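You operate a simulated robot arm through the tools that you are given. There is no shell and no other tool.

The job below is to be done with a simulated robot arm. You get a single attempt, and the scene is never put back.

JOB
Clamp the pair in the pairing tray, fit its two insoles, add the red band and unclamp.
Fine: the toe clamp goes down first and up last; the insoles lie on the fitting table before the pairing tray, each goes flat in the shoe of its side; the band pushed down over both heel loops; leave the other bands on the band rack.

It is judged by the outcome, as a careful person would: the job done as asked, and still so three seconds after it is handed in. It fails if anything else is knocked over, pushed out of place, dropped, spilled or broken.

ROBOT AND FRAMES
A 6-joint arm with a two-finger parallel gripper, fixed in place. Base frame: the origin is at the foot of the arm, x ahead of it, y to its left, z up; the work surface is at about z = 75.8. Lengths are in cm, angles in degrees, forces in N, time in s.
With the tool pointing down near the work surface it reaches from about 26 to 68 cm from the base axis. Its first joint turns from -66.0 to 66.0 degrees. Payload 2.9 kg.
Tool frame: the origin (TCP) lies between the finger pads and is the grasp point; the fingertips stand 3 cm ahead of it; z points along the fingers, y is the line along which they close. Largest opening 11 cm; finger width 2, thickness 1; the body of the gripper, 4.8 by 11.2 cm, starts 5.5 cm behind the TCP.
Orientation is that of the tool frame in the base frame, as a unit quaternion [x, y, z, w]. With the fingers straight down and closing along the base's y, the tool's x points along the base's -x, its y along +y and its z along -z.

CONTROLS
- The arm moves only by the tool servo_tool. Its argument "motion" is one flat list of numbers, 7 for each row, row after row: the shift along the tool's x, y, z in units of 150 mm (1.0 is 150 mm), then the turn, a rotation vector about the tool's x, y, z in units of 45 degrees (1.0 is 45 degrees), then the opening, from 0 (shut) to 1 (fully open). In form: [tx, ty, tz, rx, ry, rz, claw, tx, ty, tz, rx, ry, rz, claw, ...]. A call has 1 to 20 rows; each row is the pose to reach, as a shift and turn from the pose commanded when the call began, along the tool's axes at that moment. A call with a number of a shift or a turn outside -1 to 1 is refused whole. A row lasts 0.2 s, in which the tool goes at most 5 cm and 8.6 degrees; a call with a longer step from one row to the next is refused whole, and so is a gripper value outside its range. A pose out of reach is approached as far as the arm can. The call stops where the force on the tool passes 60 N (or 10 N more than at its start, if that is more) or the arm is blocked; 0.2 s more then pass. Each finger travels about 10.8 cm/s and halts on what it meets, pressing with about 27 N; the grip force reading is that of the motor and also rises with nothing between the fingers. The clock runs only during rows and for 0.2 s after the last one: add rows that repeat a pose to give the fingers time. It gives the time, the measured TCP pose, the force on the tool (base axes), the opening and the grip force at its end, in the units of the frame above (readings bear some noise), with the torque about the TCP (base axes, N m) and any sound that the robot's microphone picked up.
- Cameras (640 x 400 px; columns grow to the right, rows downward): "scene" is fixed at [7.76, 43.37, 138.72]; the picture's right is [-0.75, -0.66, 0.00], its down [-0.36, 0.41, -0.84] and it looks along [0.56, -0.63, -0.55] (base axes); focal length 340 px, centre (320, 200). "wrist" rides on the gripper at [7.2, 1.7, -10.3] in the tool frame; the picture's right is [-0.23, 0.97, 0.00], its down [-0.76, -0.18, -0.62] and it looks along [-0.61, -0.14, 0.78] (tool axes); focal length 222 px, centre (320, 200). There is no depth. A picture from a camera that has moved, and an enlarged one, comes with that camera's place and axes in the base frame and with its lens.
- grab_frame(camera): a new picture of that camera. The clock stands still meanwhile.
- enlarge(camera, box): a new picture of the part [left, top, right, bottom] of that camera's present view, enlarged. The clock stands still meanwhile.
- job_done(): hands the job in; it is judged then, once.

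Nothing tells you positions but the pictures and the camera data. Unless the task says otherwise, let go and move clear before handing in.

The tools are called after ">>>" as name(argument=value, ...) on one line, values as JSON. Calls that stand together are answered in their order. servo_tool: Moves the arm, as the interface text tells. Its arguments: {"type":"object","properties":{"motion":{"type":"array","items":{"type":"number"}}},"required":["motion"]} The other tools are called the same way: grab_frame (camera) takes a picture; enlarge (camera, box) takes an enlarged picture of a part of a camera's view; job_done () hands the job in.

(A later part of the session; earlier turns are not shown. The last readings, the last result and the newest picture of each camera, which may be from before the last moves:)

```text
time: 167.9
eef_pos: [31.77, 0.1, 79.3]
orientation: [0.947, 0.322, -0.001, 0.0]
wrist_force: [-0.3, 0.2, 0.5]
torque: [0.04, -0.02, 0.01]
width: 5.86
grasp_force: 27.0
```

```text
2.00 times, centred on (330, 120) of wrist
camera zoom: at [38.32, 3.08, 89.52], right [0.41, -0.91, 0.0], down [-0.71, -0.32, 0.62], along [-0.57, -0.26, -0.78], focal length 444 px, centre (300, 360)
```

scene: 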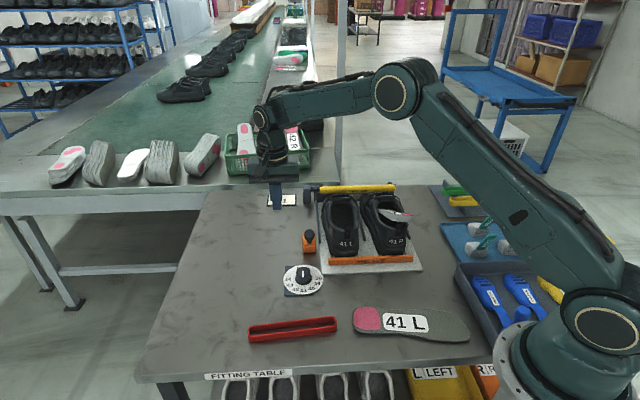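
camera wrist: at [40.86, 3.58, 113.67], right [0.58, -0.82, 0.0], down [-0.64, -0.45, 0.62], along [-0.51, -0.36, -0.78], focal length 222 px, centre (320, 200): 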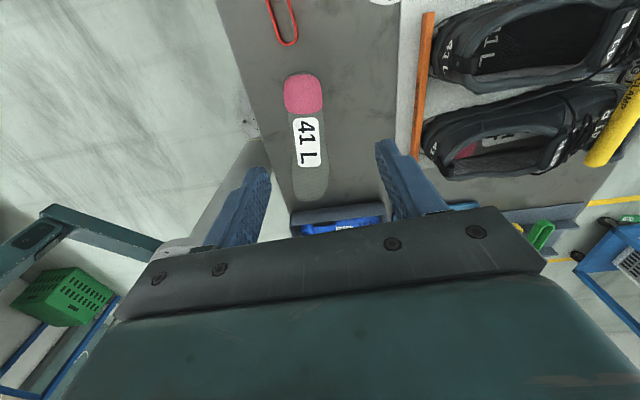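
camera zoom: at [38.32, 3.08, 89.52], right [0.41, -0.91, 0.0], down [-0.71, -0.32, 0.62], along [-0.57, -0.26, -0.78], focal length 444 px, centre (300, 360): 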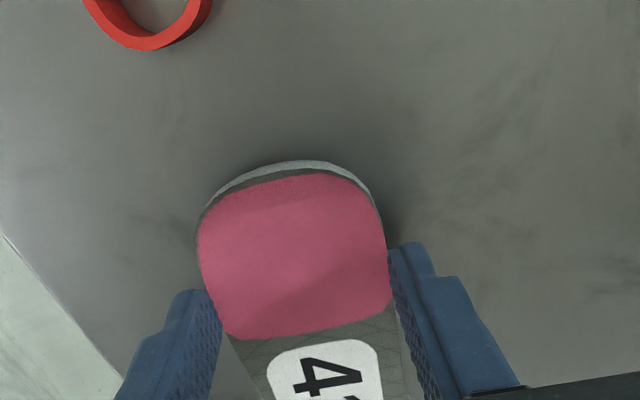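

Solid grip. Lifting in steps.

>>> servo_tool(motion=[0, 0, -0.06, 0, 0, 0, 0.35, 0, 0, -0.25, 0, 0, 0, 0.35, 0, 0, -0.45, 0, 0, 0, 0.35, 0, 0, -0.65, 0, 0, 0, 0.35, 0, 0, -0.85, 0, 0, 0, 0.35, 0, 0, -1.0, 0, 0, 0, 0.35])

>>> enlarge(camera="scene", box=[300, 160, 500, 350])

```text
time: 169.3
eef_pos: [31.76, -0.05, 94.34]
orientation: [0.947, 0.322, -0.002, 0.0]
wrist_force: [1.1, -0.1, -0.1]
torque: [0.0, 0.01, 0.03]
width: 5.88
grasp_force: 26.6
```

```text
2.11 times, centred on (400, 255) of scene
camera zoom: at [7.76, 43.37, 138.72], right [-0.75, -0.66, 0.0], down [-0.36, 0.41, -0.84], along [0.56, -0.63, -0.55], focal length 715 px, centre (152, 84)
```

zoom: 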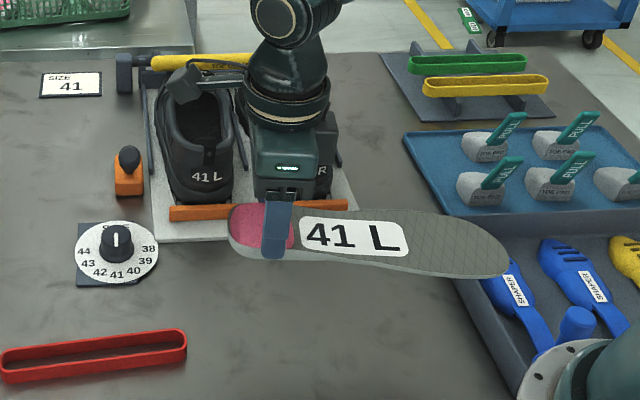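

>>> servo_tool(motion=[0, 0, -0.2, 0, 0, 0, 0.35, 0, 0, -0.4, 0, 0, 0, 0.35, 0, 0, -0.6, 0, 0, 0, 0.35, 0, 0, -0.6, 0, 0, -0.16, 0.35, 0, 0, -0.6, 0, 0, -0.32, 0.35, 0, 0, -0.6, 0, 0, -0.48, 0.35, 0, 0, -0.6, 0, 0, -0.64, 0.35, 0, 0, -0.6, 0, 0, -0.8, 0.35, 0, 0, -0.6, 0, 0, -0.96, 0.35])

```text
time: 171.3
eef_pos: [31.79, 0.04, 103.46]
orientation: [0.761, 0.649, -0.001, 0.0]
wrist_force: [0.9, 0.8, -0.8]
torque: [0.07, -0.02, -0.04]
width: 5.89
grasp_force: 27.2
```

>>> servo_tool(motion=[-0.08, 0.13, 0, 0, 0, -0.16, 0.35, -0.16, 0.26, 0, 0, 0, -0.32, 0.35, -0.24, 0.38, 0, 0, 0, -0.48, 0.35, -0.32, 0.51, 0, 0, 0, -0.64, 0.35, -0.4, 0.64, 0, 0, 0, -0.8, 0.35, -0.487, 0.76, 0, 0, 0, -0.96, 0.35])

>>> servo_tool(motion=[0, 0, 0, 0, 0, -0.12, 0.35, 0, 0, 0, 0, 0, -0.24, 0.35, 0, 0, 0, 0, 0, -0.24, 0.35])

>>> grab_frame(camera="wrist")

>>> grab_frame(camera="scene")

```text
time: 172.7
eef_pos: [41.89, -8.94, 103.12]
orientation: [0.469, 0.883, -0.001, 0.0]
wrist_force: [-0.6, -0.3, -0.8]
torque: [0.0, 0.0, 0.02]
width: 5.87
grasp_force: 26.6
```

```text
time: 173.5
eef_pos: [41.88, -8.9, 103.27]
orientation: [0.383, 0.924, 0.0, 0.0]
wrist_force: [0.3, 0.3, 0.5]
torque: [0.02, -0.01, -0.01]
width: 5.87
grasp_force: 27.1
```

```text
taken
camera wrist: at [37.84, -2.62, 113.52], right [0.85, 0.53, 0.0], down [0.41, -0.66, 0.62], along [0.33, -0.53, -0.78], focal length 222 px, centre (320, 200)
```

wrist: 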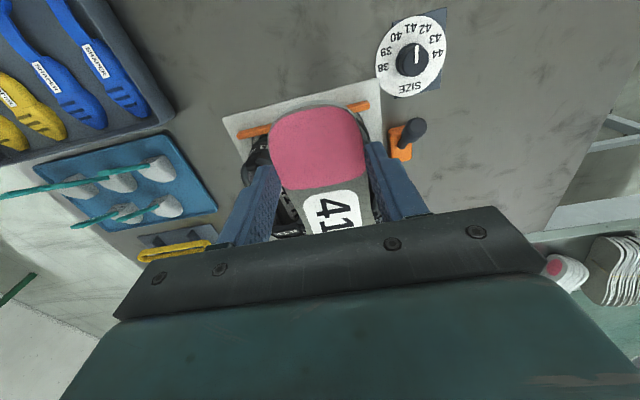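

```text
taken
```

scene: 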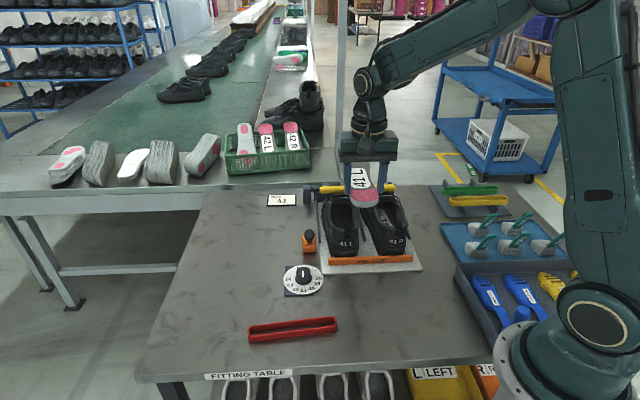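

Aligned with the left shoe. Now rolling so the inner (−u) edge goes down. For this shoe that brings the wrist inward, which is the safe direction for the arm.

>>> servo_tool(motion=[0, 0, 0, -0.17, 0, 0, 0.35, 0, 0, 0, -0.34, 0, 0, 0.35, 0, 0, 0, -0.51, 0, 0, 0.35, 0, 0, 0, -0.68, 0, 0, 0.35, 0, 0, 0, -0.844, 0, 0, 0.35])

>>> servo_tool(motion=[0, 0, 0, 0, 0.11, 0.086, 0.35, 0, 0, 0, 0, 0.22, 0.172, 0.35, 0, 0, 0, 0, 0.33, 0.258, 0.35, 0, 0, 0, 0, 0.44, 0.344, 0.35, 0, 0, 0, 0, 0.55, 0.43, 0.35, 0, 0, 0, 0, 0.666, 0.52, 0.35])

>>> grab_frame(camera="scene")

```text
time: 174.7
eef_pos: [41.8, -8.85, 103.33]
orientation: [0.363, 0.873, 0.302, 0.124]
wrist_force: [0.5, 0.5, 0.1]
torque: [0.02, 0.0, 0.03]
width: 5.86
grasp_force: 27.4
```

```text
time: 176.1
eef_pos: [41.88, -8.84, 103.24]
orientation: [0.443, 0.784, 0.402, -0.168]
wrist_force: [-0.5, -0.4, -1.7]
torque: [0.0, 0.07, -0.01]
width: 5.87
grasp_force: 26.6
```

```text
taken
```

scene: 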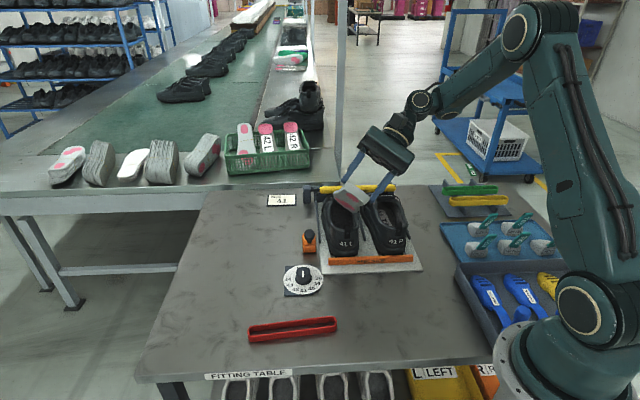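

>>> enlarge(camera="scene", box=[310, 160, 430, 260])

```text
4.00 times, centred on (370, 210) of scene
camera zoom: at [7.76, 43.37, 138.72], right [-0.75, -0.66, 0.0], down [-0.36, 0.41, -0.84], along [0.56, -0.63, -0.55], focal length 1359 px, centre (120, 160)
```

zoom: 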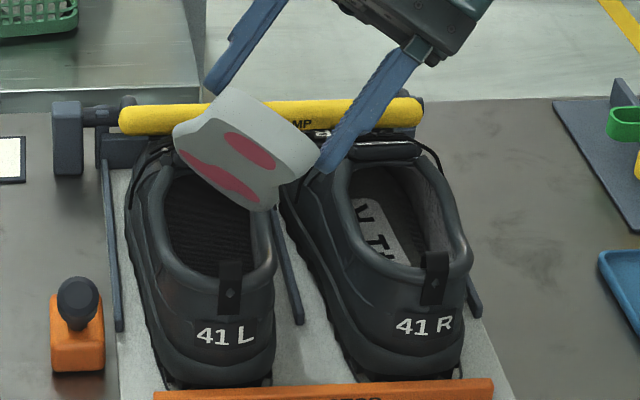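

Toe over the left shoe's opening with the inner edge low. Entering along the same path that worked for the right shoe, mirrored.

>>> servo_tool(motion=[-0.062, -0.032, 0.042, 0, 0, 0, 0.35, -0.125, -0.064, 0.083, 0, 0, 0, 0.35])

>>> enlarge(camera="scene", box=[310, 160, 430, 260])

```text
time: 176.7
eef_pos: [42.16, -9.31, 100.96]
orientation: [0.441, 0.785, 0.401, -0.167]
wrist_force: [0.6, -1.2, -0.1]
torque: [0.0, 0.03, 0.0]
width: 5.9
grasp_force: 27.0
```

```text
4.00 times, centred on (370, 210) of scene
camera zoom: at [7.76, 43.37, 138.72], right [-0.75, -0.66, 0.0], down [-0.36, 0.41, -0.84], along [0.56, -0.63, -0.55], focal length 1359 px, centre (120, 160)
```

zoom: 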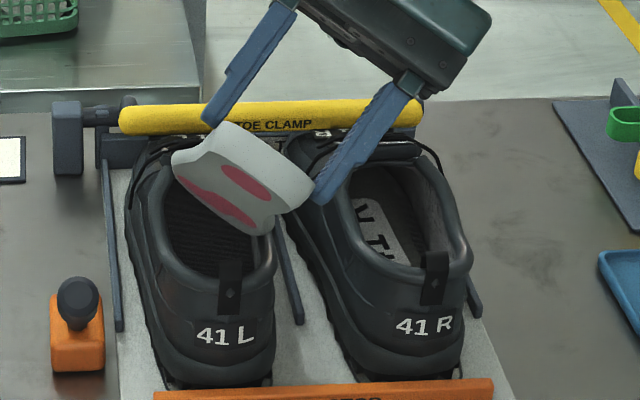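

>>> servo_tool(motion=[-0.062, -0.032, 0.054, 0, 0, 0, 0.35, -0.123, -0.063, 0.108, 0, 0, 0, 0.35])

>>> enlarge(camera="scene", box=[310, 160, 430, 260])

```text
time: 177.3
eef_pos: [42.64, -9.1, 98.2]
orientation: [0.442, 0.784, 0.401, -0.167]
wrist_force: [1.1, 1.3, -0.6]
torque: [-0.03, 0.04, -0.02]
width: 5.86
grasp_force: 27.1
```

```text
4.00 times, centred on (370, 210) of scene
camera zoom: at [7.76, 43.37, 138.72], right [-0.75, -0.66, 0.0], down [-0.36, 0.41, -0.84], along [0.56, -0.63, -0.55], focal length 1359 px, centre (120, 160)
```

zoom: 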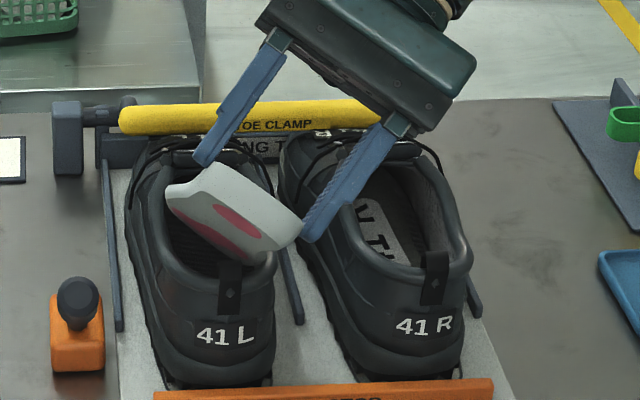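

>>> servo_tool(motion=[-0.06, -0.007, -0.005, 0, 0, 0, 0.35, -0.12, -0.014, -0.01, 0, 0, 0, 0.35, -0.187, -0.021, -0.015, 0, 0, 0, 0.35])

>>> enlarge(camera="scene", box=[310, 160, 430, 260])

```text
time: 178.1
eef_pos: [43.86, -11.09, 96.49]
orientation: [0.442, 0.785, 0.402, -0.166]
wrist_force: [-0.1, 0.4, -0.5]
torque: [0.02, 0.02, -0.01]
width: 5.88
grasp_force: 26.6
```

```text
4.00 times, centred on (370, 210) of scene
camera zoom: at [7.76, 43.37, 138.72], right [-0.75, -0.66, 0.0], down [-0.36, 0.41, -0.84], along [0.56, -0.63, -0.55], focal length 1359 px, centre (120, 160)
```

zoom: 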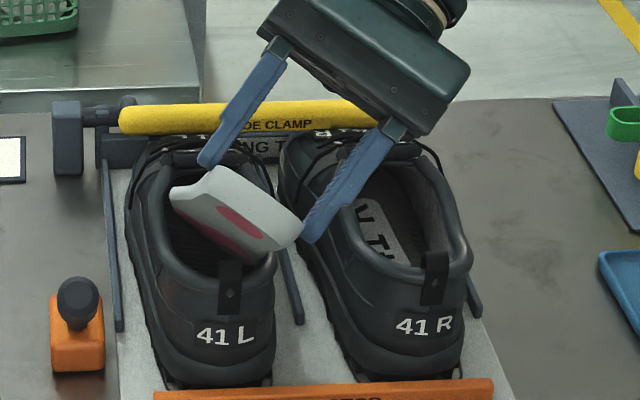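

>>> servo_tool(motion=[-0.06, 0.006, -0.007, 0, 0, 0, 0.35, -0.12, 0.012, -0.014, 0, 0, 0, 0.35, -0.184, 0.017, -0.02, 0, 0, 0, 0.35])

>>> enlarge(camera="scene", box=[310, 160, 430, 260])

```text
time: 178.9
eef_pos: [45.6, -12.74, 95.04]
orientation: [0.442, 0.784, 0.402, -0.167]
wrist_force: [-0.1, 0.7, 1.1]
torque: [-0.03, -0.06, 0.07]
width: 5.87
grasp_force: 26.6
```

```text
4.00 times, centred on (370, 210) of scene
camera zoom: at [7.76, 43.37, 138.72], right [-0.75, -0.66, 0.0], down [-0.36, 0.41, -0.84], along [0.56, -0.63, -0.55], focal length 1359 px, centre (120, 160)
```

zoom: 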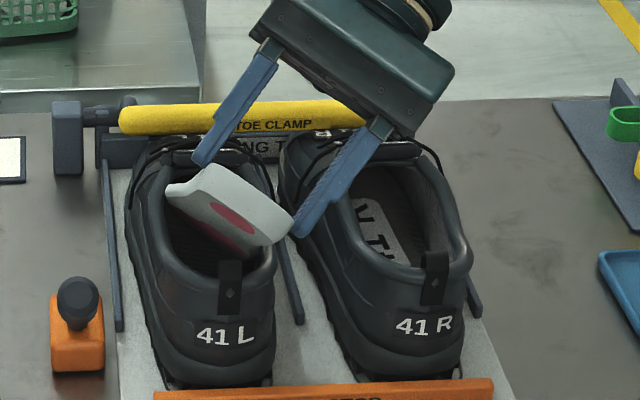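

Still free. Easing pitch to 33° and roll to 28° while advancing.

>>> servo_tool(motion=[-0.033, 0.019, 0.003, 0.111, -0.05, -0.032, 0.35, -0.066, 0.038, 0.0065, 0.222, -0.099, -0.064, 0.35])

>>> enlarge(camera="scene", box=[310, 160, 430, 260])

```text
time: 179.5
eef_pos: [46.61, -13.15, 94.66]
orientation: [0.42, 0.833, 0.318, -0.166]
wrist_force: [-1.5, 2.1, -1.5]
torque: [0.33, 0.33, 0.13]
width: 5.88
grasp_force: 27.5
```

```text
4.00 times, centred on (370, 210) of scene
camera zoom: at [7.76, 43.37, 138.72], right [-0.75, -0.66, 0.0], down [-0.36, 0.41, -0.84], along [0.56, -0.63, -0.55], focal length 1359 px, centre (120, 160)
```

zoom: 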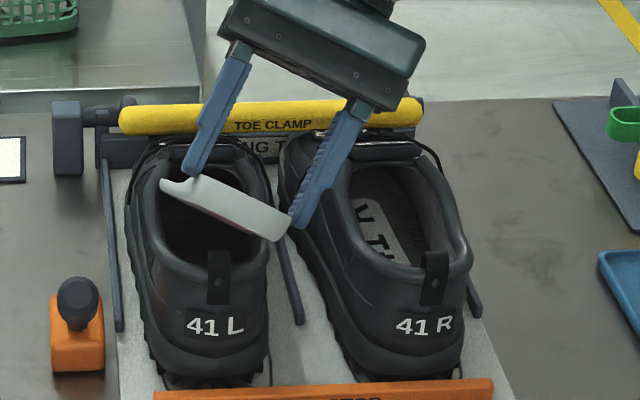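

The upper edge is pressing the tongue from below and nudged the shoe slightly. Lowering the toe and levelling the roll to 15°.

>>> servo_tool(motion=[-0.02, 0.008, 0.045, 0.1, -0.014, -0.005, 0.35, -0.035, 0.015, 0.062, 0.2, -0.028, -0.011, 0.35, -0.05, 0.0215, 0.079, 0.289, -0.041, -0.016, 0.35])

>>> enlarge(camera="scene", box=[310, 160, 430, 260])

```text
time: 180.3
eef_pos: [47.34, -12.6, 93.71]
orientation: [0.4, 0.869, 0.216, -0.194]
wrist_force: [0.1, 1.0, 0.1]
torque: [0.06, -0.14, 0.09]
width: 5.88
grasp_force: 26.8
```

```text
4.00 times, centred on (370, 210) of scene
camera zoom: at [7.76, 43.37, 138.72], right [-0.75, -0.66, 0.0], down [-0.36, 0.41, -0.84], along [0.56, -0.63, -0.55], focal length 1359 px, centre (120, 160)
```

zoom: 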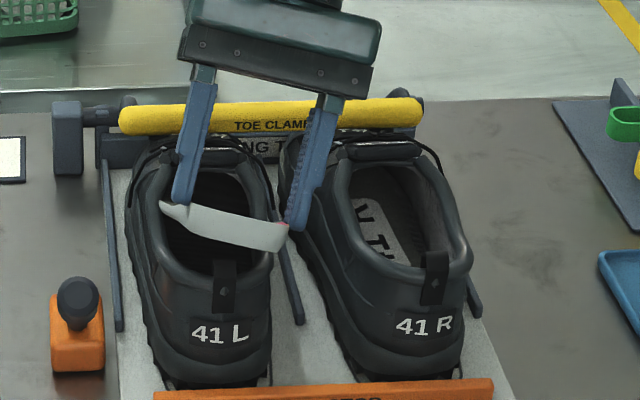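

Free again, and the shoe is nearly in place. Advancing the toe to about 61 with the roll nearly level.

>>> servo_tool(motion=[-0.053, 0.01, -0.006, 0.05, -0.012, -0.003, 0.35, -0.107, 0.021, -0.012, 0.1, -0.024, -0.005, 0.35, -0.16, 0.032, -0.0175, 0.151, -0.037, -0.008, 0.35])

>>> enlarge(camera="scene", box=[310, 160, 430, 260])

```text
time: 181.1
eef_pos: [49.23, -14.0, 92.76]
orientation: [0.388, 0.885, 0.159, -0.204]
wrist_force: [-0.7, 1.2, 2.7]
torque: [-0.33, -0.4, 0.13]
width: 5.87
grasp_force: 27.3
```

```text
4.00 times, centred on (370, 210) of scene
camera zoom: at [7.76, 43.38, 138.72], right [-0.75, -0.66, 0.0], down [-0.36, 0.41, -0.84], along [0.56, -0.63, -0.55], focal length 1359 px, centre (120, 160)
```

zoom: 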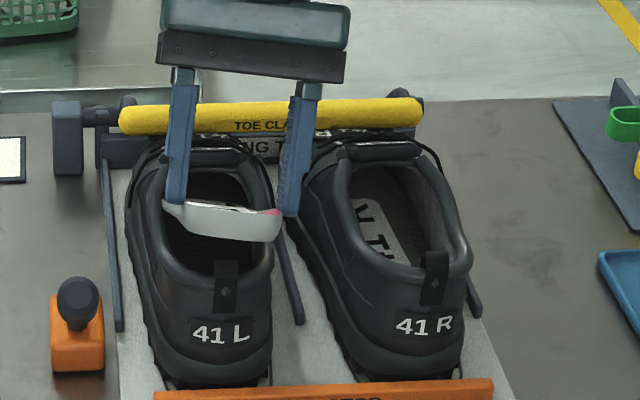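

Only light footbed contact. One more advance with the pitch down to 25° and roll level; then I'll let go.

>>> servo_tool(motion=[-0.046, 0.01, 0.008, 0.06, -0.03, -0.002, 0.35, -0.092, 0.02, 0.02, 0.12, -0.06, -0.004, 0.35, -0.137, 0.029, 0.032, 0.178, -0.0886, -0.006, 0.35])

>>> enlarge(camera="scene", box=[310, 160, 430, 260])

```text
time: 181.9
eef_pos: [50.57, -14.69, 91.25]
orientation: [0.376, 0.901, 0.084, -0.2]
wrist_force: [1.0, 1.6, -0.3]
torque: [0.05, -0.05, 0.01]
width: 5.87
grasp_force: 27.0
```

```text
4.00 times, centred on (370, 210) of scene
camera zoom: at [7.76, 43.37, 138.72], right [-0.75, -0.66, 0.0], down [-0.36, 0.41, -0.84], along [0.56, -0.63, -0.55], focal length 1359 px, centre (120, 160)
```

zoom: 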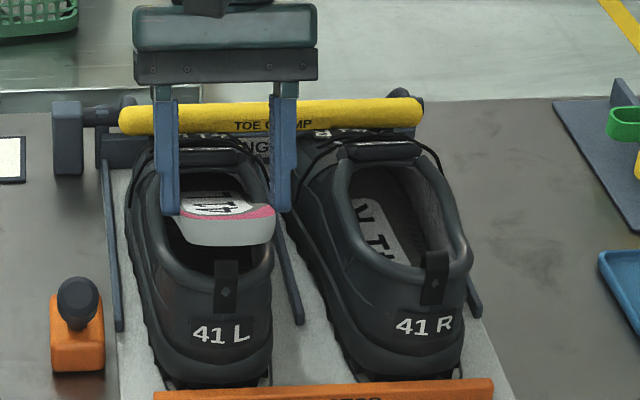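

Level in roll and free. Sliding it to near its final place (toe about 66, pitch 21°), so that the heel comes in front of the loop.

>>> servo_tool(motion=[-0.055, 0, 0.01, 0, -0.03, 0, 0.35, -0.11, 0, 0.022, 0, -0.06, 0, 0.35, -0.165, 0, 0.037, 0, -0.089, 0, 0.35])

>>> enlarge(camera="scene", box=[310, 160, 430, 260])

>>> enlarge(camera="wrist", box=[220, 40, 440, 220])

```text
time: 182.7
eef_pos: [52.17, -16.2, 89.76]
orientation: [0.379, 0.907, 0.07, -0.17]
wrist_force: [-0.8, 1.5, 2.5]
torque: [-0.25, -0.22, -0.03]
width: 5.86
grasp_force: 26.7
```

```text
4.00 times, centred on (370, 210) of scene
camera zoom: at [7.76, 43.37, 138.72], right [-0.75, -0.66, 0.0], down [-0.36, 0.41, -0.84], along [0.56, -0.63, -0.55], focal length 1359 px, centre (120, 160)
```

zoom: 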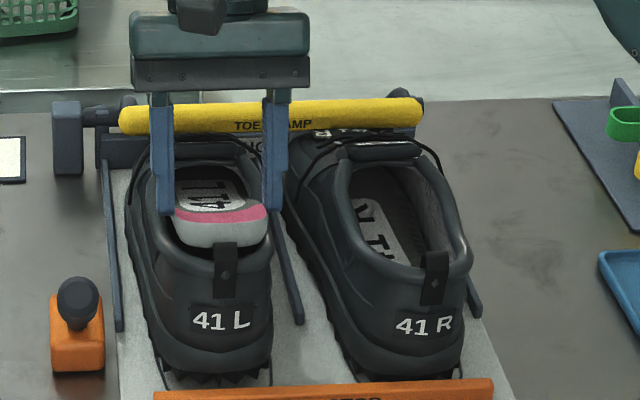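

```text
2.22 times, centred on (330, 130) of wrist
camera zoom: at [51.15, -12.97, 101.94], right [0.84, 0.53, -0.08], down [0.53, -0.79, 0.31], along [0.1, -0.3, -0.95], focal length 494 px, centre (298, 356)
```

zoom: 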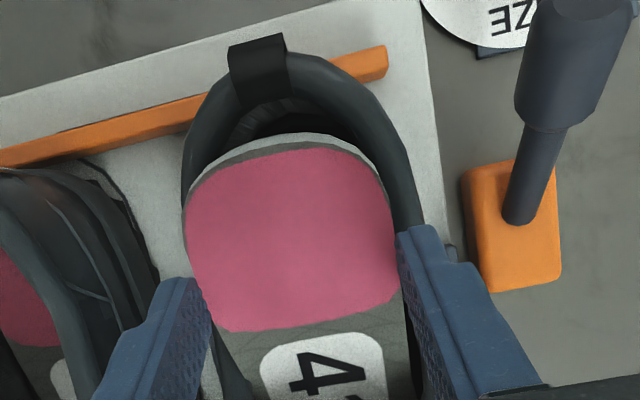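

The heel is now inside the collar, in front of the loop. Releasing.

>>> servo_tool(motion=[0, 0, 0, 0, 0, 0, 0.56, 0, 0, 0, 0, 0, 0, 0.62, 0, 0, 0, 0, 0, 0, 0.64])

>>> enlarge(camera="scene", box=[310, 160, 430, 260])

>>> enlarge(camera="wrist", box=[220, 40, 440, 220])

```text
time: 183.5
eef_pos: [52.23, -16.2, 89.68]
orientation: [0.379, 0.907, 0.071, -0.171]
wrist_force: [0.1, -0.5, 0.5]
torque: [-0.02, 0.01, 0.0]
width: 7.02
grasp_force: 0.0
```

```text
4.00 times, centred on (370, 210) of scene
camera zoom: at [7.76, 43.37, 138.72], right [-0.75, -0.66, 0.0], down [-0.36, 0.41, -0.84], along [0.56, -0.63, -0.55], focal length 1359 px, centre (120, 160)
```

zoom: 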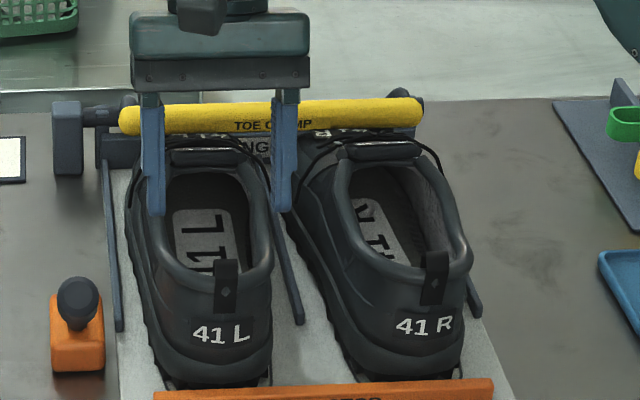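

```text
2.22 times, centred on (330, 130) of wrist
camera zoom: at [51.15, -12.97, 101.93], right [0.84, 0.53, -0.08], down [0.53, -0.79, 0.3], along [0.1, -0.3, -0.95], focal length 494 px, centre (298, 356)
```

zoom: 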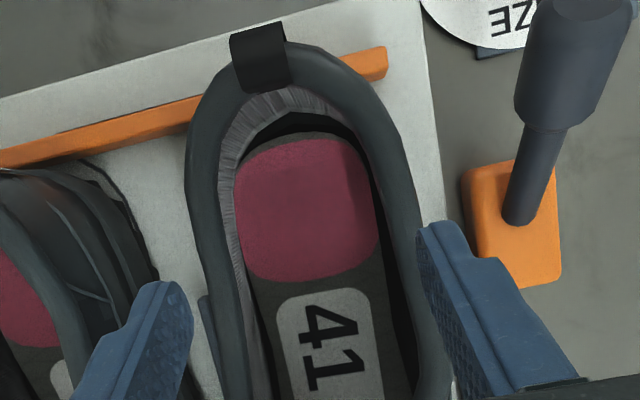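

Both insoles are in. Withdrawing up and levelling the tool.

>>> servo_tool(motion=[0.05, 0, -0.12, 0, 0, 0, 0.64, 0.1, 0, -0.25, 0, 0, 0, 0.64, 0.19, 0, -0.498, 0, 0, 0, 0.64, 0.25, 0, -0.65, 0, -0.1, 0, 0.4])

>>> servo_tool(motion=[0, 0, 0, 0, -0.12, 0, 0.2, 0, 0, 0, 0, -0.24, 0, 0, 0, 0, 0, 0, -0.345, 0, 0, 0, 0, 0, 0, -0.345, 0, 0])

>>> grab_frame(camera="wrist")

>>> grab_frame(camera="scene")

```text
time: 184.5
eef_pos: [51.24, -16.61, 100.18]
orientation: [0.381, 0.913, 0.054, -0.133]
wrist_force: [-1.4, 1.0, -0.1]
torque: [0.02, 0.0, -0.04]
width: 4.4
grasp_force: 0.0
out of reach, approached as far as the arm can: row 2, 3, 4
```

```text
time: 185.5
eef_pos: [51.52, -16.53, 100.0]
orientation: [0.385, 0.923, 0.003, -0.009]
wrist_force: [-0.8, 0.2, 0.1]
torque: [0.0, -0.03, 0.03]
width: 0.02
grasp_force: 26.9
```

```text
taken
camera wrist: at [47.57, -10.34, 110.38], right [0.85, 0.52, 0.0], down [0.42, -0.67, 0.61], along [0.32, -0.52, -0.79], focal length 222 px, centre (320, 200)
```

wrist: 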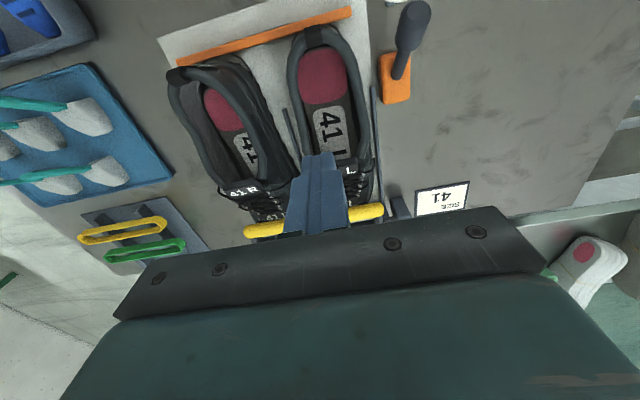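

```text
taken
```

scene: 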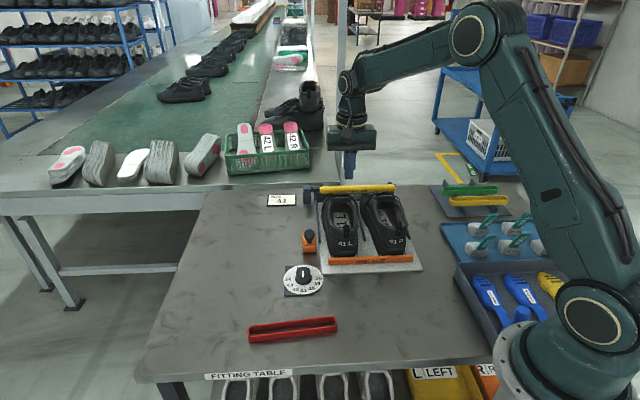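

>>> enlarge(camera="wrist", box=[150, 10, 400, 200])

>>> enlarge(camera="scene", box=[310, 170, 430, 270])

```text
2.11 times, centred on (275, 105) of wrist
camera zoom: at [47.57, -10.34, 110.38], right [0.85, 0.52, 0.0], down [0.42, -0.67, 0.61], along [0.32, -0.52, -0.79], focal length 468 px, centre (415, 400)
```

zoom: 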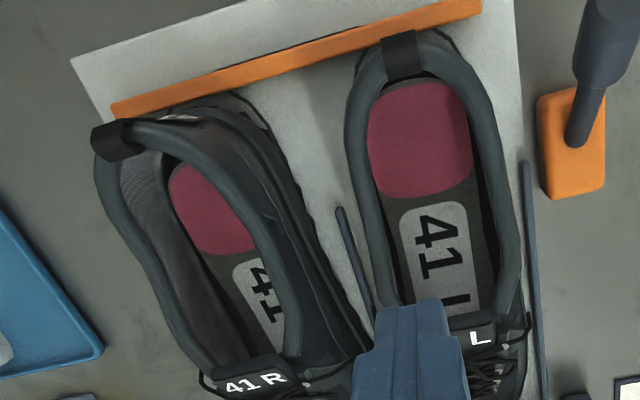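

```text
4.00 times, centred on (370, 220) of scene
camera zoom: at [7.76, 43.37, 138.72], right [-0.75, -0.66, 0.0], down [-0.36, 0.41, -0.84], along [0.56, -0.63, -0.55], focal length 1359 px, centre (120, 120)
```

zoom: 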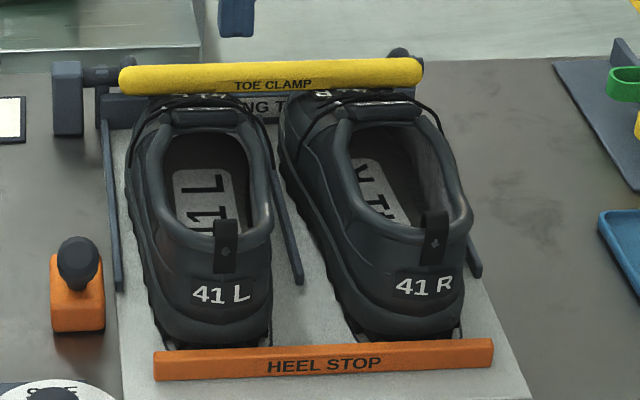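

Both insoles lie flat and both shoes sit on their places. Next the red band. First a close look at the two heel loops.

>>> servo_tool(motion=[0.1, -0.15, 0, 0, 0, 0, 0, 0.2, -0.3, 0, 0, 0, 0, 0, 0.325, -0.495, 0.1, 0, 0, 0, 0, 0.325, -0.495, 0.35, 0, 0, 0, 0, 0.325, -0.495, 0.38, 0, 0, 0, 0])

>>> grab_frame(camera="wrist")

>>> enlarge(camera="wrist", box=[180, 40, 460, 220])

```text
time: 186.7
eef_pos: [42.58, -18.14, 94.22]
orientation: [0.385, 0.923, 0.003, -0.009]
wrist_force: [-0.7, -0.1, 0.2]
torque: [0.01, 0.0, -0.02]
width: 0.0
grasp_force: 27.2
```

```text
taken
camera wrist: at [38.72, -12.01, 104.62], right [0.85, 0.52, 0.0], down [0.42, -0.67, 0.61], along [0.32, -0.52, -0.79], focal length 222 px, centre (320, 200)
```

wrist: 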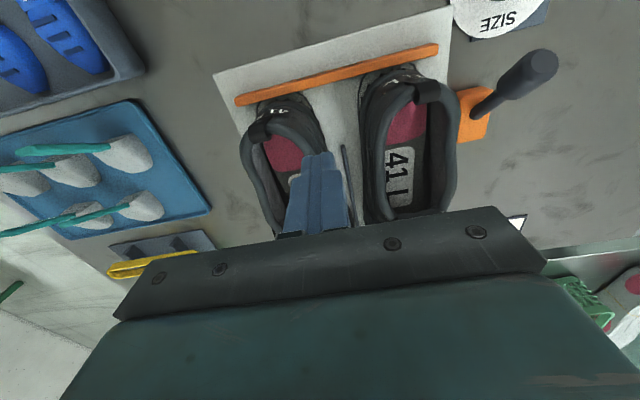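

```text
2.22 times, centred on (320, 130) of wrist
camera zoom: at [38.72, -12.01, 104.62], right [0.85, 0.52, 0.0], down [0.42, -0.67, 0.61], along [0.32, -0.52, -0.79], focal length 494 px, centre (320, 356)
```

zoom: 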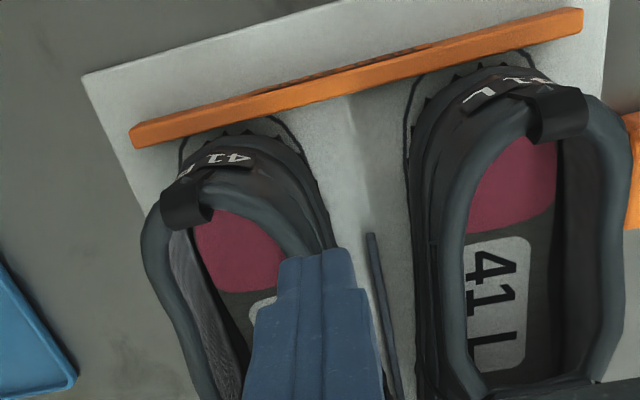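

The loops are at about (46.7, −10.9) and (38.1, −19.9), top z ≈ 87.7, arches about 2 cm deep. Going to the red band now: up first, then turn and cross over.

>>> servo_tool(motion=[0, 0, -0.2, 0, 0, 0, 0, 0, 0, -0.4, 0, 0, 0, 0, 0, 0, -0.6, 0, 0, 0, 0, 0.1, 0.1, -0.6, 0, 0, 0.16, 0.2, 0.2, 0.2, -0.6, 0, 0, 0.32, 0.4, 0.35, 0.3, -0.6, 0, 0, 0.48, 0.5, 0.5, 0.4, -0.6, 0, 0, 0.64, 0.5, 0.65, 0.5, -0.6, 0, 0, 0.8, 0.5, 0.8, 0.6, -0.6, 0, 0, 0.96, 0.5])

```text
time: 188.7
eef_pos: [40.9, -3.45, 103.59]
orientation: [0.698, 0.716, 0.001, -0.009]
wrist_force: [-0.2, 0.3, 0.4]
torque: [-0.01, 0.02, 0.0]
width: 5.5
grasp_force: 0.0
```

>>> servo_tool(motion=[0.14, -0.03, 0, 0, 0, 0.16, 0.5, 0.28, -0.06, 0, 0, 0, 0.32, 0.5, 0.42, -0.09, 0, 0, 0, 0.48, 0.5, 0.56, -0.12, 0.1, 0, 0, 0.64, 0.5, 0.7, -0.15, 0.2, 0, 0, 0.8, 0.5, 0.834, -0.172, 0.3, 0, 0, 0.96, 0.5])

>>> grab_frame(camera="wrist")

>>> enlarge(camera="scene", box=[230, 290, 360, 370])

```text
time: 190.1
eef_pos: [37.94, 9.35, 99.25]
orientation: [0.913, 0.408, -0.003, -0.01]
wrist_force: [-0.4, 0.4, 0.4]
torque: [-0.03, 0.02, 0.0]
width: 5.5
grasp_force: 0.0
```

```text
taken
camera wrist: at [43.97, 13.31, 109.5], right [0.57, -0.82, -0.02], down [-0.63, -0.46, 0.63], along [-0.52, -0.35, -0.78], focal length 222 px, centre (320, 200)
```

wrist: 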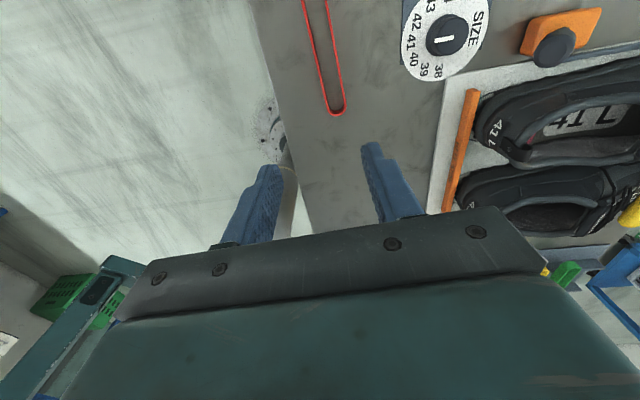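

```text
4.92 times, centred on (295, 330) of scene
camera zoom: at [7.76, 43.37, 138.72], right [-0.75, -0.66, 0.0], down [-0.36, 0.41, -0.84], along [0.56, -0.63, -0.55], focal length 1673 px, centre (443, -440)
```

zoom: 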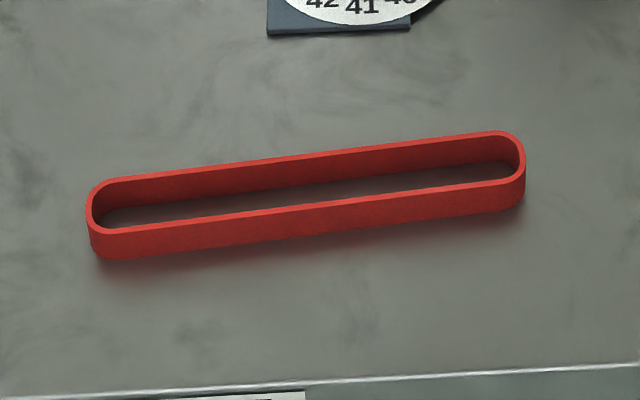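

>>> servo_tool(motion=[0.2, 0, 0, 0, 0, 0, 0.5, 0.4, 0, 0, 0, 0, 0, 0.5, 0.4, 0, 0.2, 0, 0, 0, 0.5, 0.4, 0, 0.2, 0, 0, 0, 0.5])

>>> enlarge(camera="wrist", box=[200, 0, 440, 220])

```text
time: 191.1
eef_pos: [41.76, 13.48, 96.17]
orientation: [0.913, 0.409, -0.002, -0.01]
wrist_force: [0.3, -1.0, 0.0]
torque: [-0.01, 0.02, 0.01]
width: 5.51
grasp_force: 0.1
```

```text
1.82 times, centred on (320, 110) of wrist
camera zoom: at [47.77, 17.68, 106.43], right [0.58, -0.82, -0.02], down [-0.63, -0.46, 0.63], along [-0.52, -0.35, -0.78], focal length 404 px, centre (320, 364)
```

zoom: 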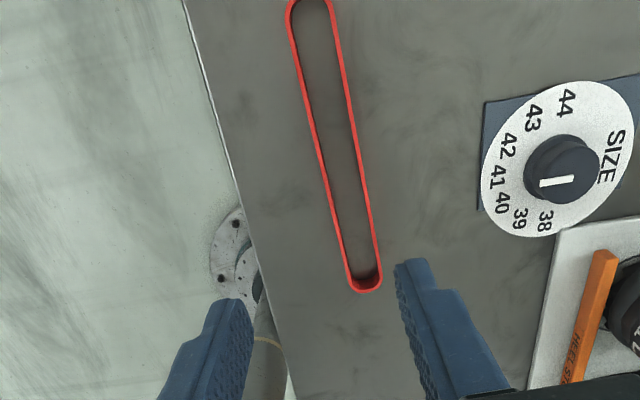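

The band is a stiff-looking stadium ring about 18.7 × 2.6 × 1.6 cm, standing on the table with its axis at 48°. Centring over it, squaring the tool, and descending to a check height.

>>> servo_tool(motion=[0.047, 0.075, 0.2, -0.025, -0.006, 0, 0.5, 0.047, 0.075, 0.4, -0.025, -0.006, 0, 0.5, 0.047, 0.075, 0.6, -0.025, -0.006, 0, 0.5, 0.047, 0.075, 0.75, -0.025, -0.006, 0, 0.5, 0.047, 0.075, 0.75, -0.025, -0.006, 0, 0.5])

>>> enlarge(camera="wrist", box=[200, 0, 440, 220])

>>> enlarge(camera="scene", box=[230, 270, 360, 370])

```text
time: 192.3
eef_pos: [42.87, 13.49, 84.81]
orientation: [0.913, 0.409, -0.001, 0.001]
wrist_force: [-0.3, -0.1, -0.2]
torque: [-0.02, 0.0, 0.02]
width: 5.49
grasp_force: 0.1
```

```text
1.82 times, centred on (320, 110) of wrist
camera zoom: at [48.85, 17.7, 95.1], right [0.58, -0.82, 0.0], down [-0.64, -0.45, 0.63], along [-0.51, -0.36, -0.78], focal length 404 px, centre (320, 364)
```

zoom: 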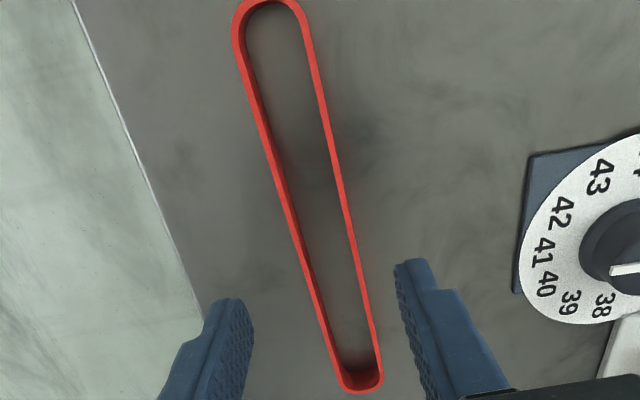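

```text
4.00 times, centred on (295, 320) of scene
camera zoom: at [7.76, 43.37, 138.72], right [-0.75, -0.66, 0.0], down [-0.36, 0.41, -0.84], along [0.56, -0.63, -0.55], focal length 1359 px, centre (420, -280)
```

zoom: 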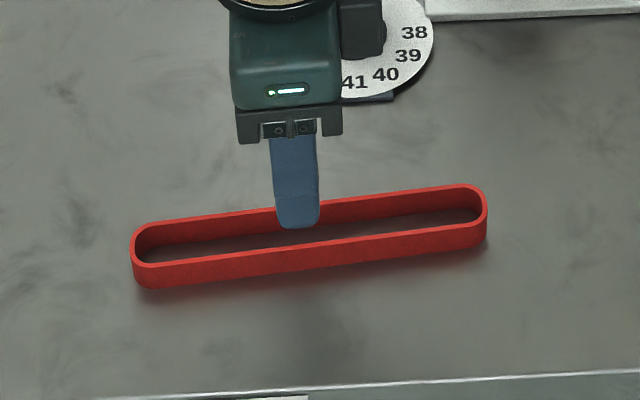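

>>> servo_tool(motion=[-0.027, 0.01, 0.15, 0, 0, 0, 0.5, -0.027, 0.01, 0.3, 0, 0, 0, 0.5, -0.027, 0.01, 0.374, 0, 0, 0, 0.5, -0.027, 0.01, 0.374, 0, 0, 0, 0.5])

>>> enlarge(camera="wrist", box=[200, 0, 440, 220])

```text
time: 193.3
eef_pos: [42.9, 12.88, 79.31]
orientation: [0.913, 0.409, -0.002, 0.001]
wrist_force: [0.0, 0.1, -1.5]
torque: [0.02, 0.03, -0.04]
width: 5.51
grasp_force: 0.0
```

```text
1.82 times, centred on (320, 110) of wrist
camera zoom: at [48.77, 17.26, 89.58], right [0.58, -0.82, 0.0], down [-0.64, -0.45, 0.63], along [-0.51, -0.36, -0.78], focal length 404 px, centre (320, 364)
```

zoom: 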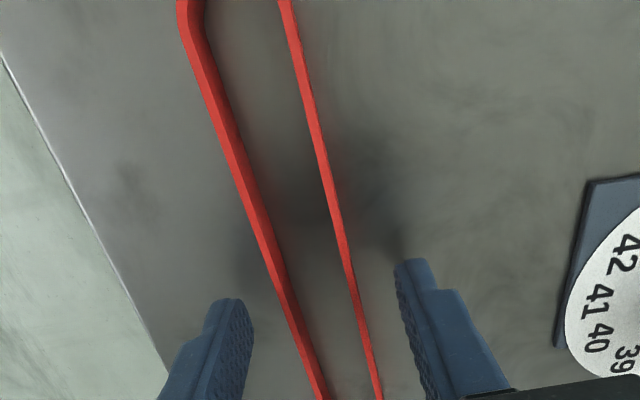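

>>> servo_tool(motion=[0, 0, 0, 0, 0, 0, 0.4, 0, 0, 0, 0, 0, 0, 0.3, 0, 0, 0, 0, 0, 0, 0.2, 0, 0, 0, 0, 0, 0, 0.2, 0, 0, 0, 0, 0, 0, 0.2])

>>> enlarge(camera="wrist", box=[200, 0, 440, 220])

>>> enlarge(camera="scene", box=[230, 270, 360, 370])

```text
time: 194.5
eef_pos: [42.83, 13.02, 79.35]
orientation: [0.912, 0.409, -0.002, 0.0]
wrist_force: [0.4, -0.8, -0.8]
torque: [0.02, -0.02, 0.05]
width: 2.74
grasp_force: 26.7
```

```text
1.82 times, centred on (320, 110) of wrist
camera zoom: at [48.77, 17.26, 89.6], right [0.58, -0.82, 0.0], down [-0.64, -0.45, 0.63], along [-0.51, -0.36, -0.78], focal length 404 px, centre (320, 364)
```

zoom: 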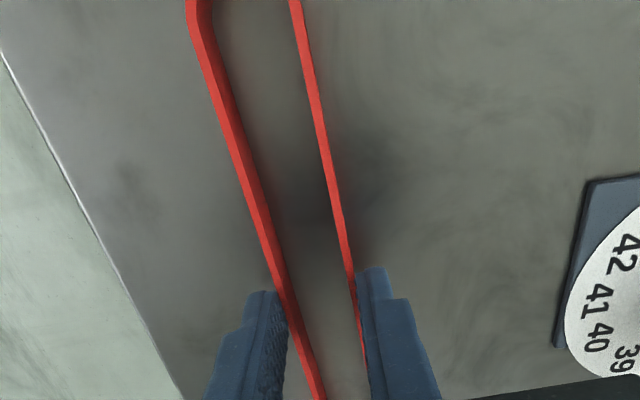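

```text
4.00 times, centred on (295, 320) of scene
camera zoom: at [7.76, 43.37, 138.72], right [-0.75, -0.66, 0.0], down [-0.36, 0.41, -0.84], along [0.56, -0.63, -0.55], focal length 1359 px, centre (420, -280)
```

zoom: 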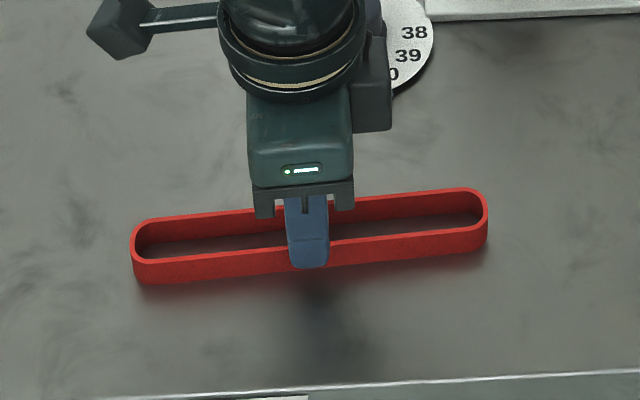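

Band held rigidly at its middle (2.74 cm). Lifting.

>>> servo_tool(motion=[0, 0, -0.06, 0, 0, 0, 0.15, 0, 0, -0.25, 0, 0, 0, 0.15, 0, 0, -0.45, 0, 0, 0, 0.15, 0, 0, -0.65, 0, 0, 0, 0.15, 0, 0, -0.85, 0, 0, 0, 0.15, 0, 0, -1.0, 0, 0, 0.056, 0.15])

>>> grab_frame(camera="scene")

```text
time: 195.9
eef_pos: [42.94, 13.3, 94.49]
orientation: [0.921, 0.389, -0.002, 0.001]
wrist_force: [0.0, 0.2, 0.3]
torque: [0.02, 0.03, 0.01]
width: 2.75
grasp_force: 27.2
```

```text
taken
```

scene: 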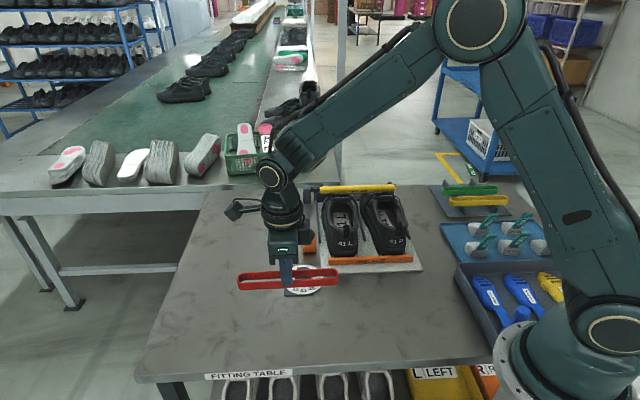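

>>> servo_tool(motion=[-0.1, 0.1, -0.2, 0, 0, 0, 0.15, -0.27, 0.25, -0.37, 0, 0, 0, 0.15, -0.45, 0.42, -0.37, 0, 0, 0, 0.15, -0.6, 0.56, -0.37, 0, 0, 0, 0.15, -0.7, 0.655, -0.37, 0, 0, 0, 0.15])

>>> servo_tool(motion=[-0.18, 0.17, 0, 0, 0, 0, 0.15, -0.36, 0.33, 0, 0, 0, 0, 0.15, -0.54, 0.5, 0, 0, 0, 0, 0.15, -0.695, 0.65, 0, 0, 0, 0, 0.15, -0.695, 0.65, 0, 0, 0, 0, 0.15])

>>> grab_frame(camera="wrist")

>>> enlarge(camera="scene", box=[310, 170, 430, 270])

```text
time: 197.1
eef_pos: [42.6, -1.24, 100.15]
orientation: [0.921, 0.39, -0.001, 0.001]
wrist_force: [0.5, 0.0, 0.1]
torque: [-0.01, -0.03, -0.01]
width: 2.75
grasp_force: 27.1
```

```text
time: 198.3
eef_pos: [42.18, -15.54, 100.1]
orientation: [0.921, 0.389, -0.001, 0.001]
wrist_force: [0.2, -0.1, -0.3]
torque: [-0.03, 0.03, -0.03]
width: 2.75
grasp_force: 26.9
```

```text
taken
camera wrist: at [48.33, -11.59, 110.31], right [0.54, -0.84, 0.0], down [-0.66, -0.42, 0.63], along [-0.53, -0.34, -0.78], focal length 222 px, centre (320, 200)
```

wrist: 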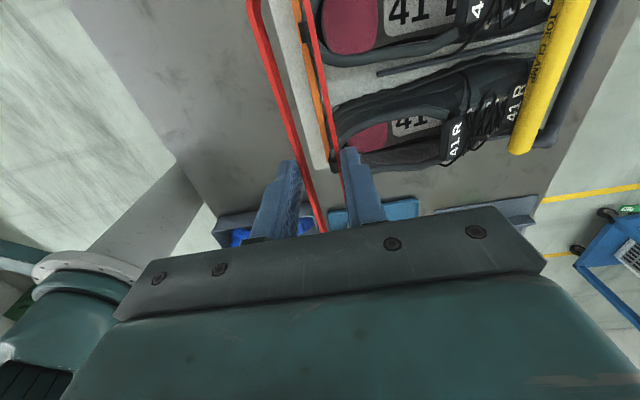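

```text
4.00 times, centred on (370, 220) of scene
camera zoom: at [7.76, 43.37, 138.72], right [-0.75, -0.66, 0.0], down [-0.36, 0.41, -0.84], along [0.56, -0.63, -0.55], focal length 1359 px, centre (120, 120)
```

zoom: 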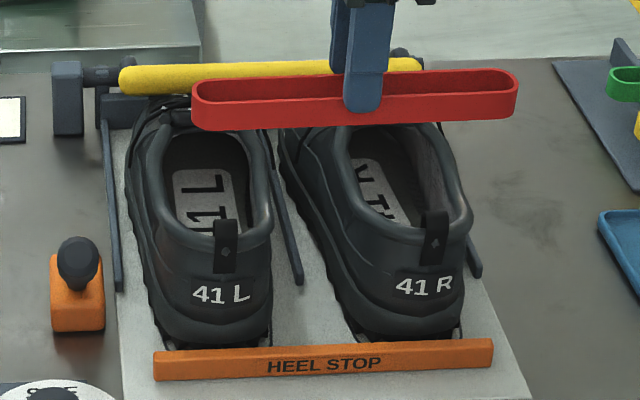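

>>> servo_tool(motion=[0.02, 0.007, 0.2, 0, 0, 0, 0.15, 0.02, 0.007, 0.4, 0, 0, 0, 0.15, 0.02, 0.007, 0.5, 0, 0, 0, 0.15, 0.02, 0.007, 0.5, 0, 0, 0, 0.15])

>>> enlarge(camera="wrist", box=[180, 0, 420, 220])

>>> enlarge(camera="scene", box=[320, 190, 430, 260])

```text
time: 199.3
eef_pos: [42.54, -15.35, 92.56]
orientation: [0.921, 0.389, -0.002, 0.0]
wrist_force: [-0.1, 0.4, -0.7]
torque: [-0.02, 0.02, 0.0]
width: 2.74
grasp_force: 26.9
```

```text
1.82 times, centred on (300, 110) of wrist
camera zoom: at [48.67, -11.36, 102.79], right [0.54, -0.84, 0.0], down [-0.66, -0.42, 0.63], along [-0.53, -0.34, -0.78], focal length 404 px, centre (356, 364)
```

zoom: 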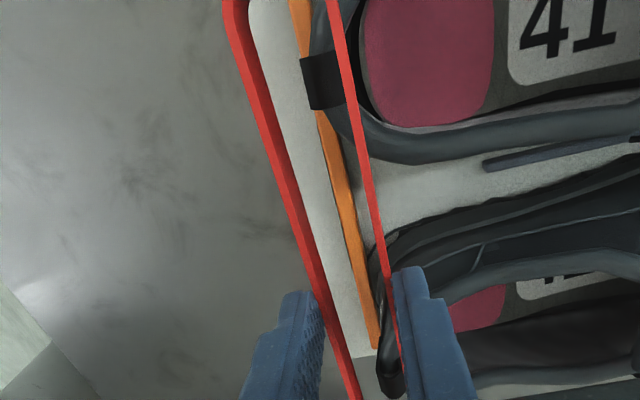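

```text
5.71 times, centred on (375, 225) of scene
camera zoom: at [7.76, 43.37, 138.72], right [-0.75, -0.66, 0.0], down [-0.36, 0.41, -0.84], along [0.56, -0.63, -0.55], focal length 1942 px, centre (6, 57)
```

zoom: 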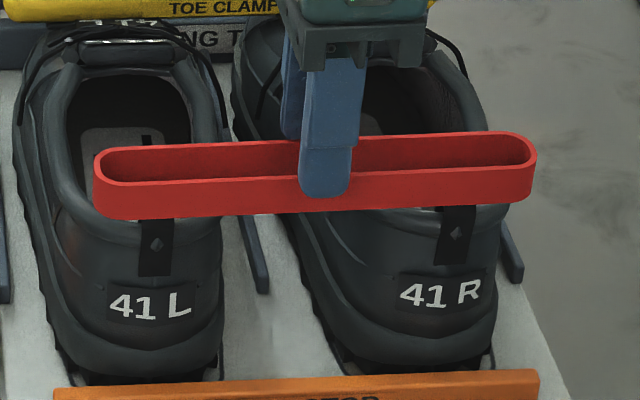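

The band hovers just above the loops. From both views it should shift about 0.3 cm toward the toes to centre on the loop arches. Adjusting and lowering to just above them.

>>> servo_tool(motion=[0, 0.012, 0, 0, 0, 0, 0.15, 0, 0.023, 0.03, 0, 0, 0, 0.15, 0, 0.023, 0.06, 0, 0, 0, 0.15])

>>> enlarge(camera="wrist", box=[180, 0, 420, 220])

>>> enlarge(camera="scene", box=[320, 190, 430, 260])

```text
time: 200.1
eef_pos: [42.71, -15.64, 91.75]
orientation: [0.921, 0.389, -0.001, 0.002]
wrist_force: [-0.8, 0.3, -0.7]
torque: [-0.02, 0.0, 0.05]
width: 2.75
grasp_force: 26.7
```

```text
1.82 times, centred on (300, 110) of wrist
camera zoom: at [48.92, -11.59, 101.91], right [0.54, -0.84, 0.0], down [-0.66, -0.42, 0.63], along [-0.53, -0.34, -0.78], focal length 404 px, centre (356, 364)
```

zoom: 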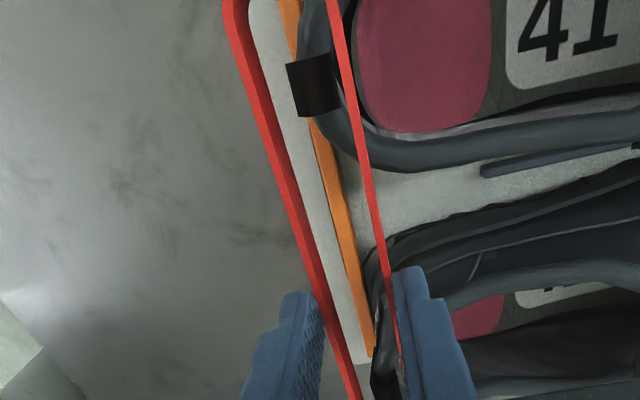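

```text
5.71 times, centred on (375, 225) of scene
camera zoom: at [7.76, 43.37, 138.72], right [-0.75, -0.66, 0.0], down [-0.36, 0.41, -0.84], along [0.56, -0.63, -0.55], focal length 1942 px, centre (6, 57)
```

zoom: 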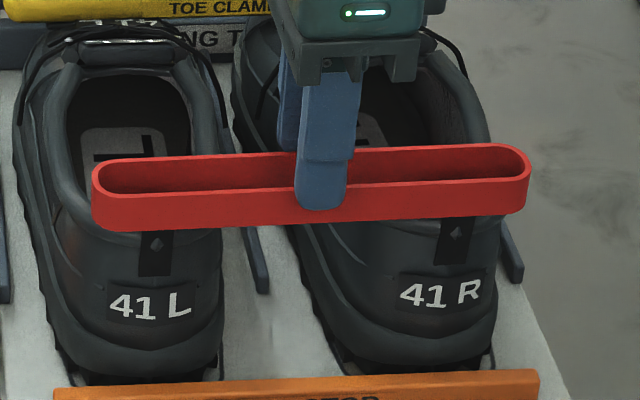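

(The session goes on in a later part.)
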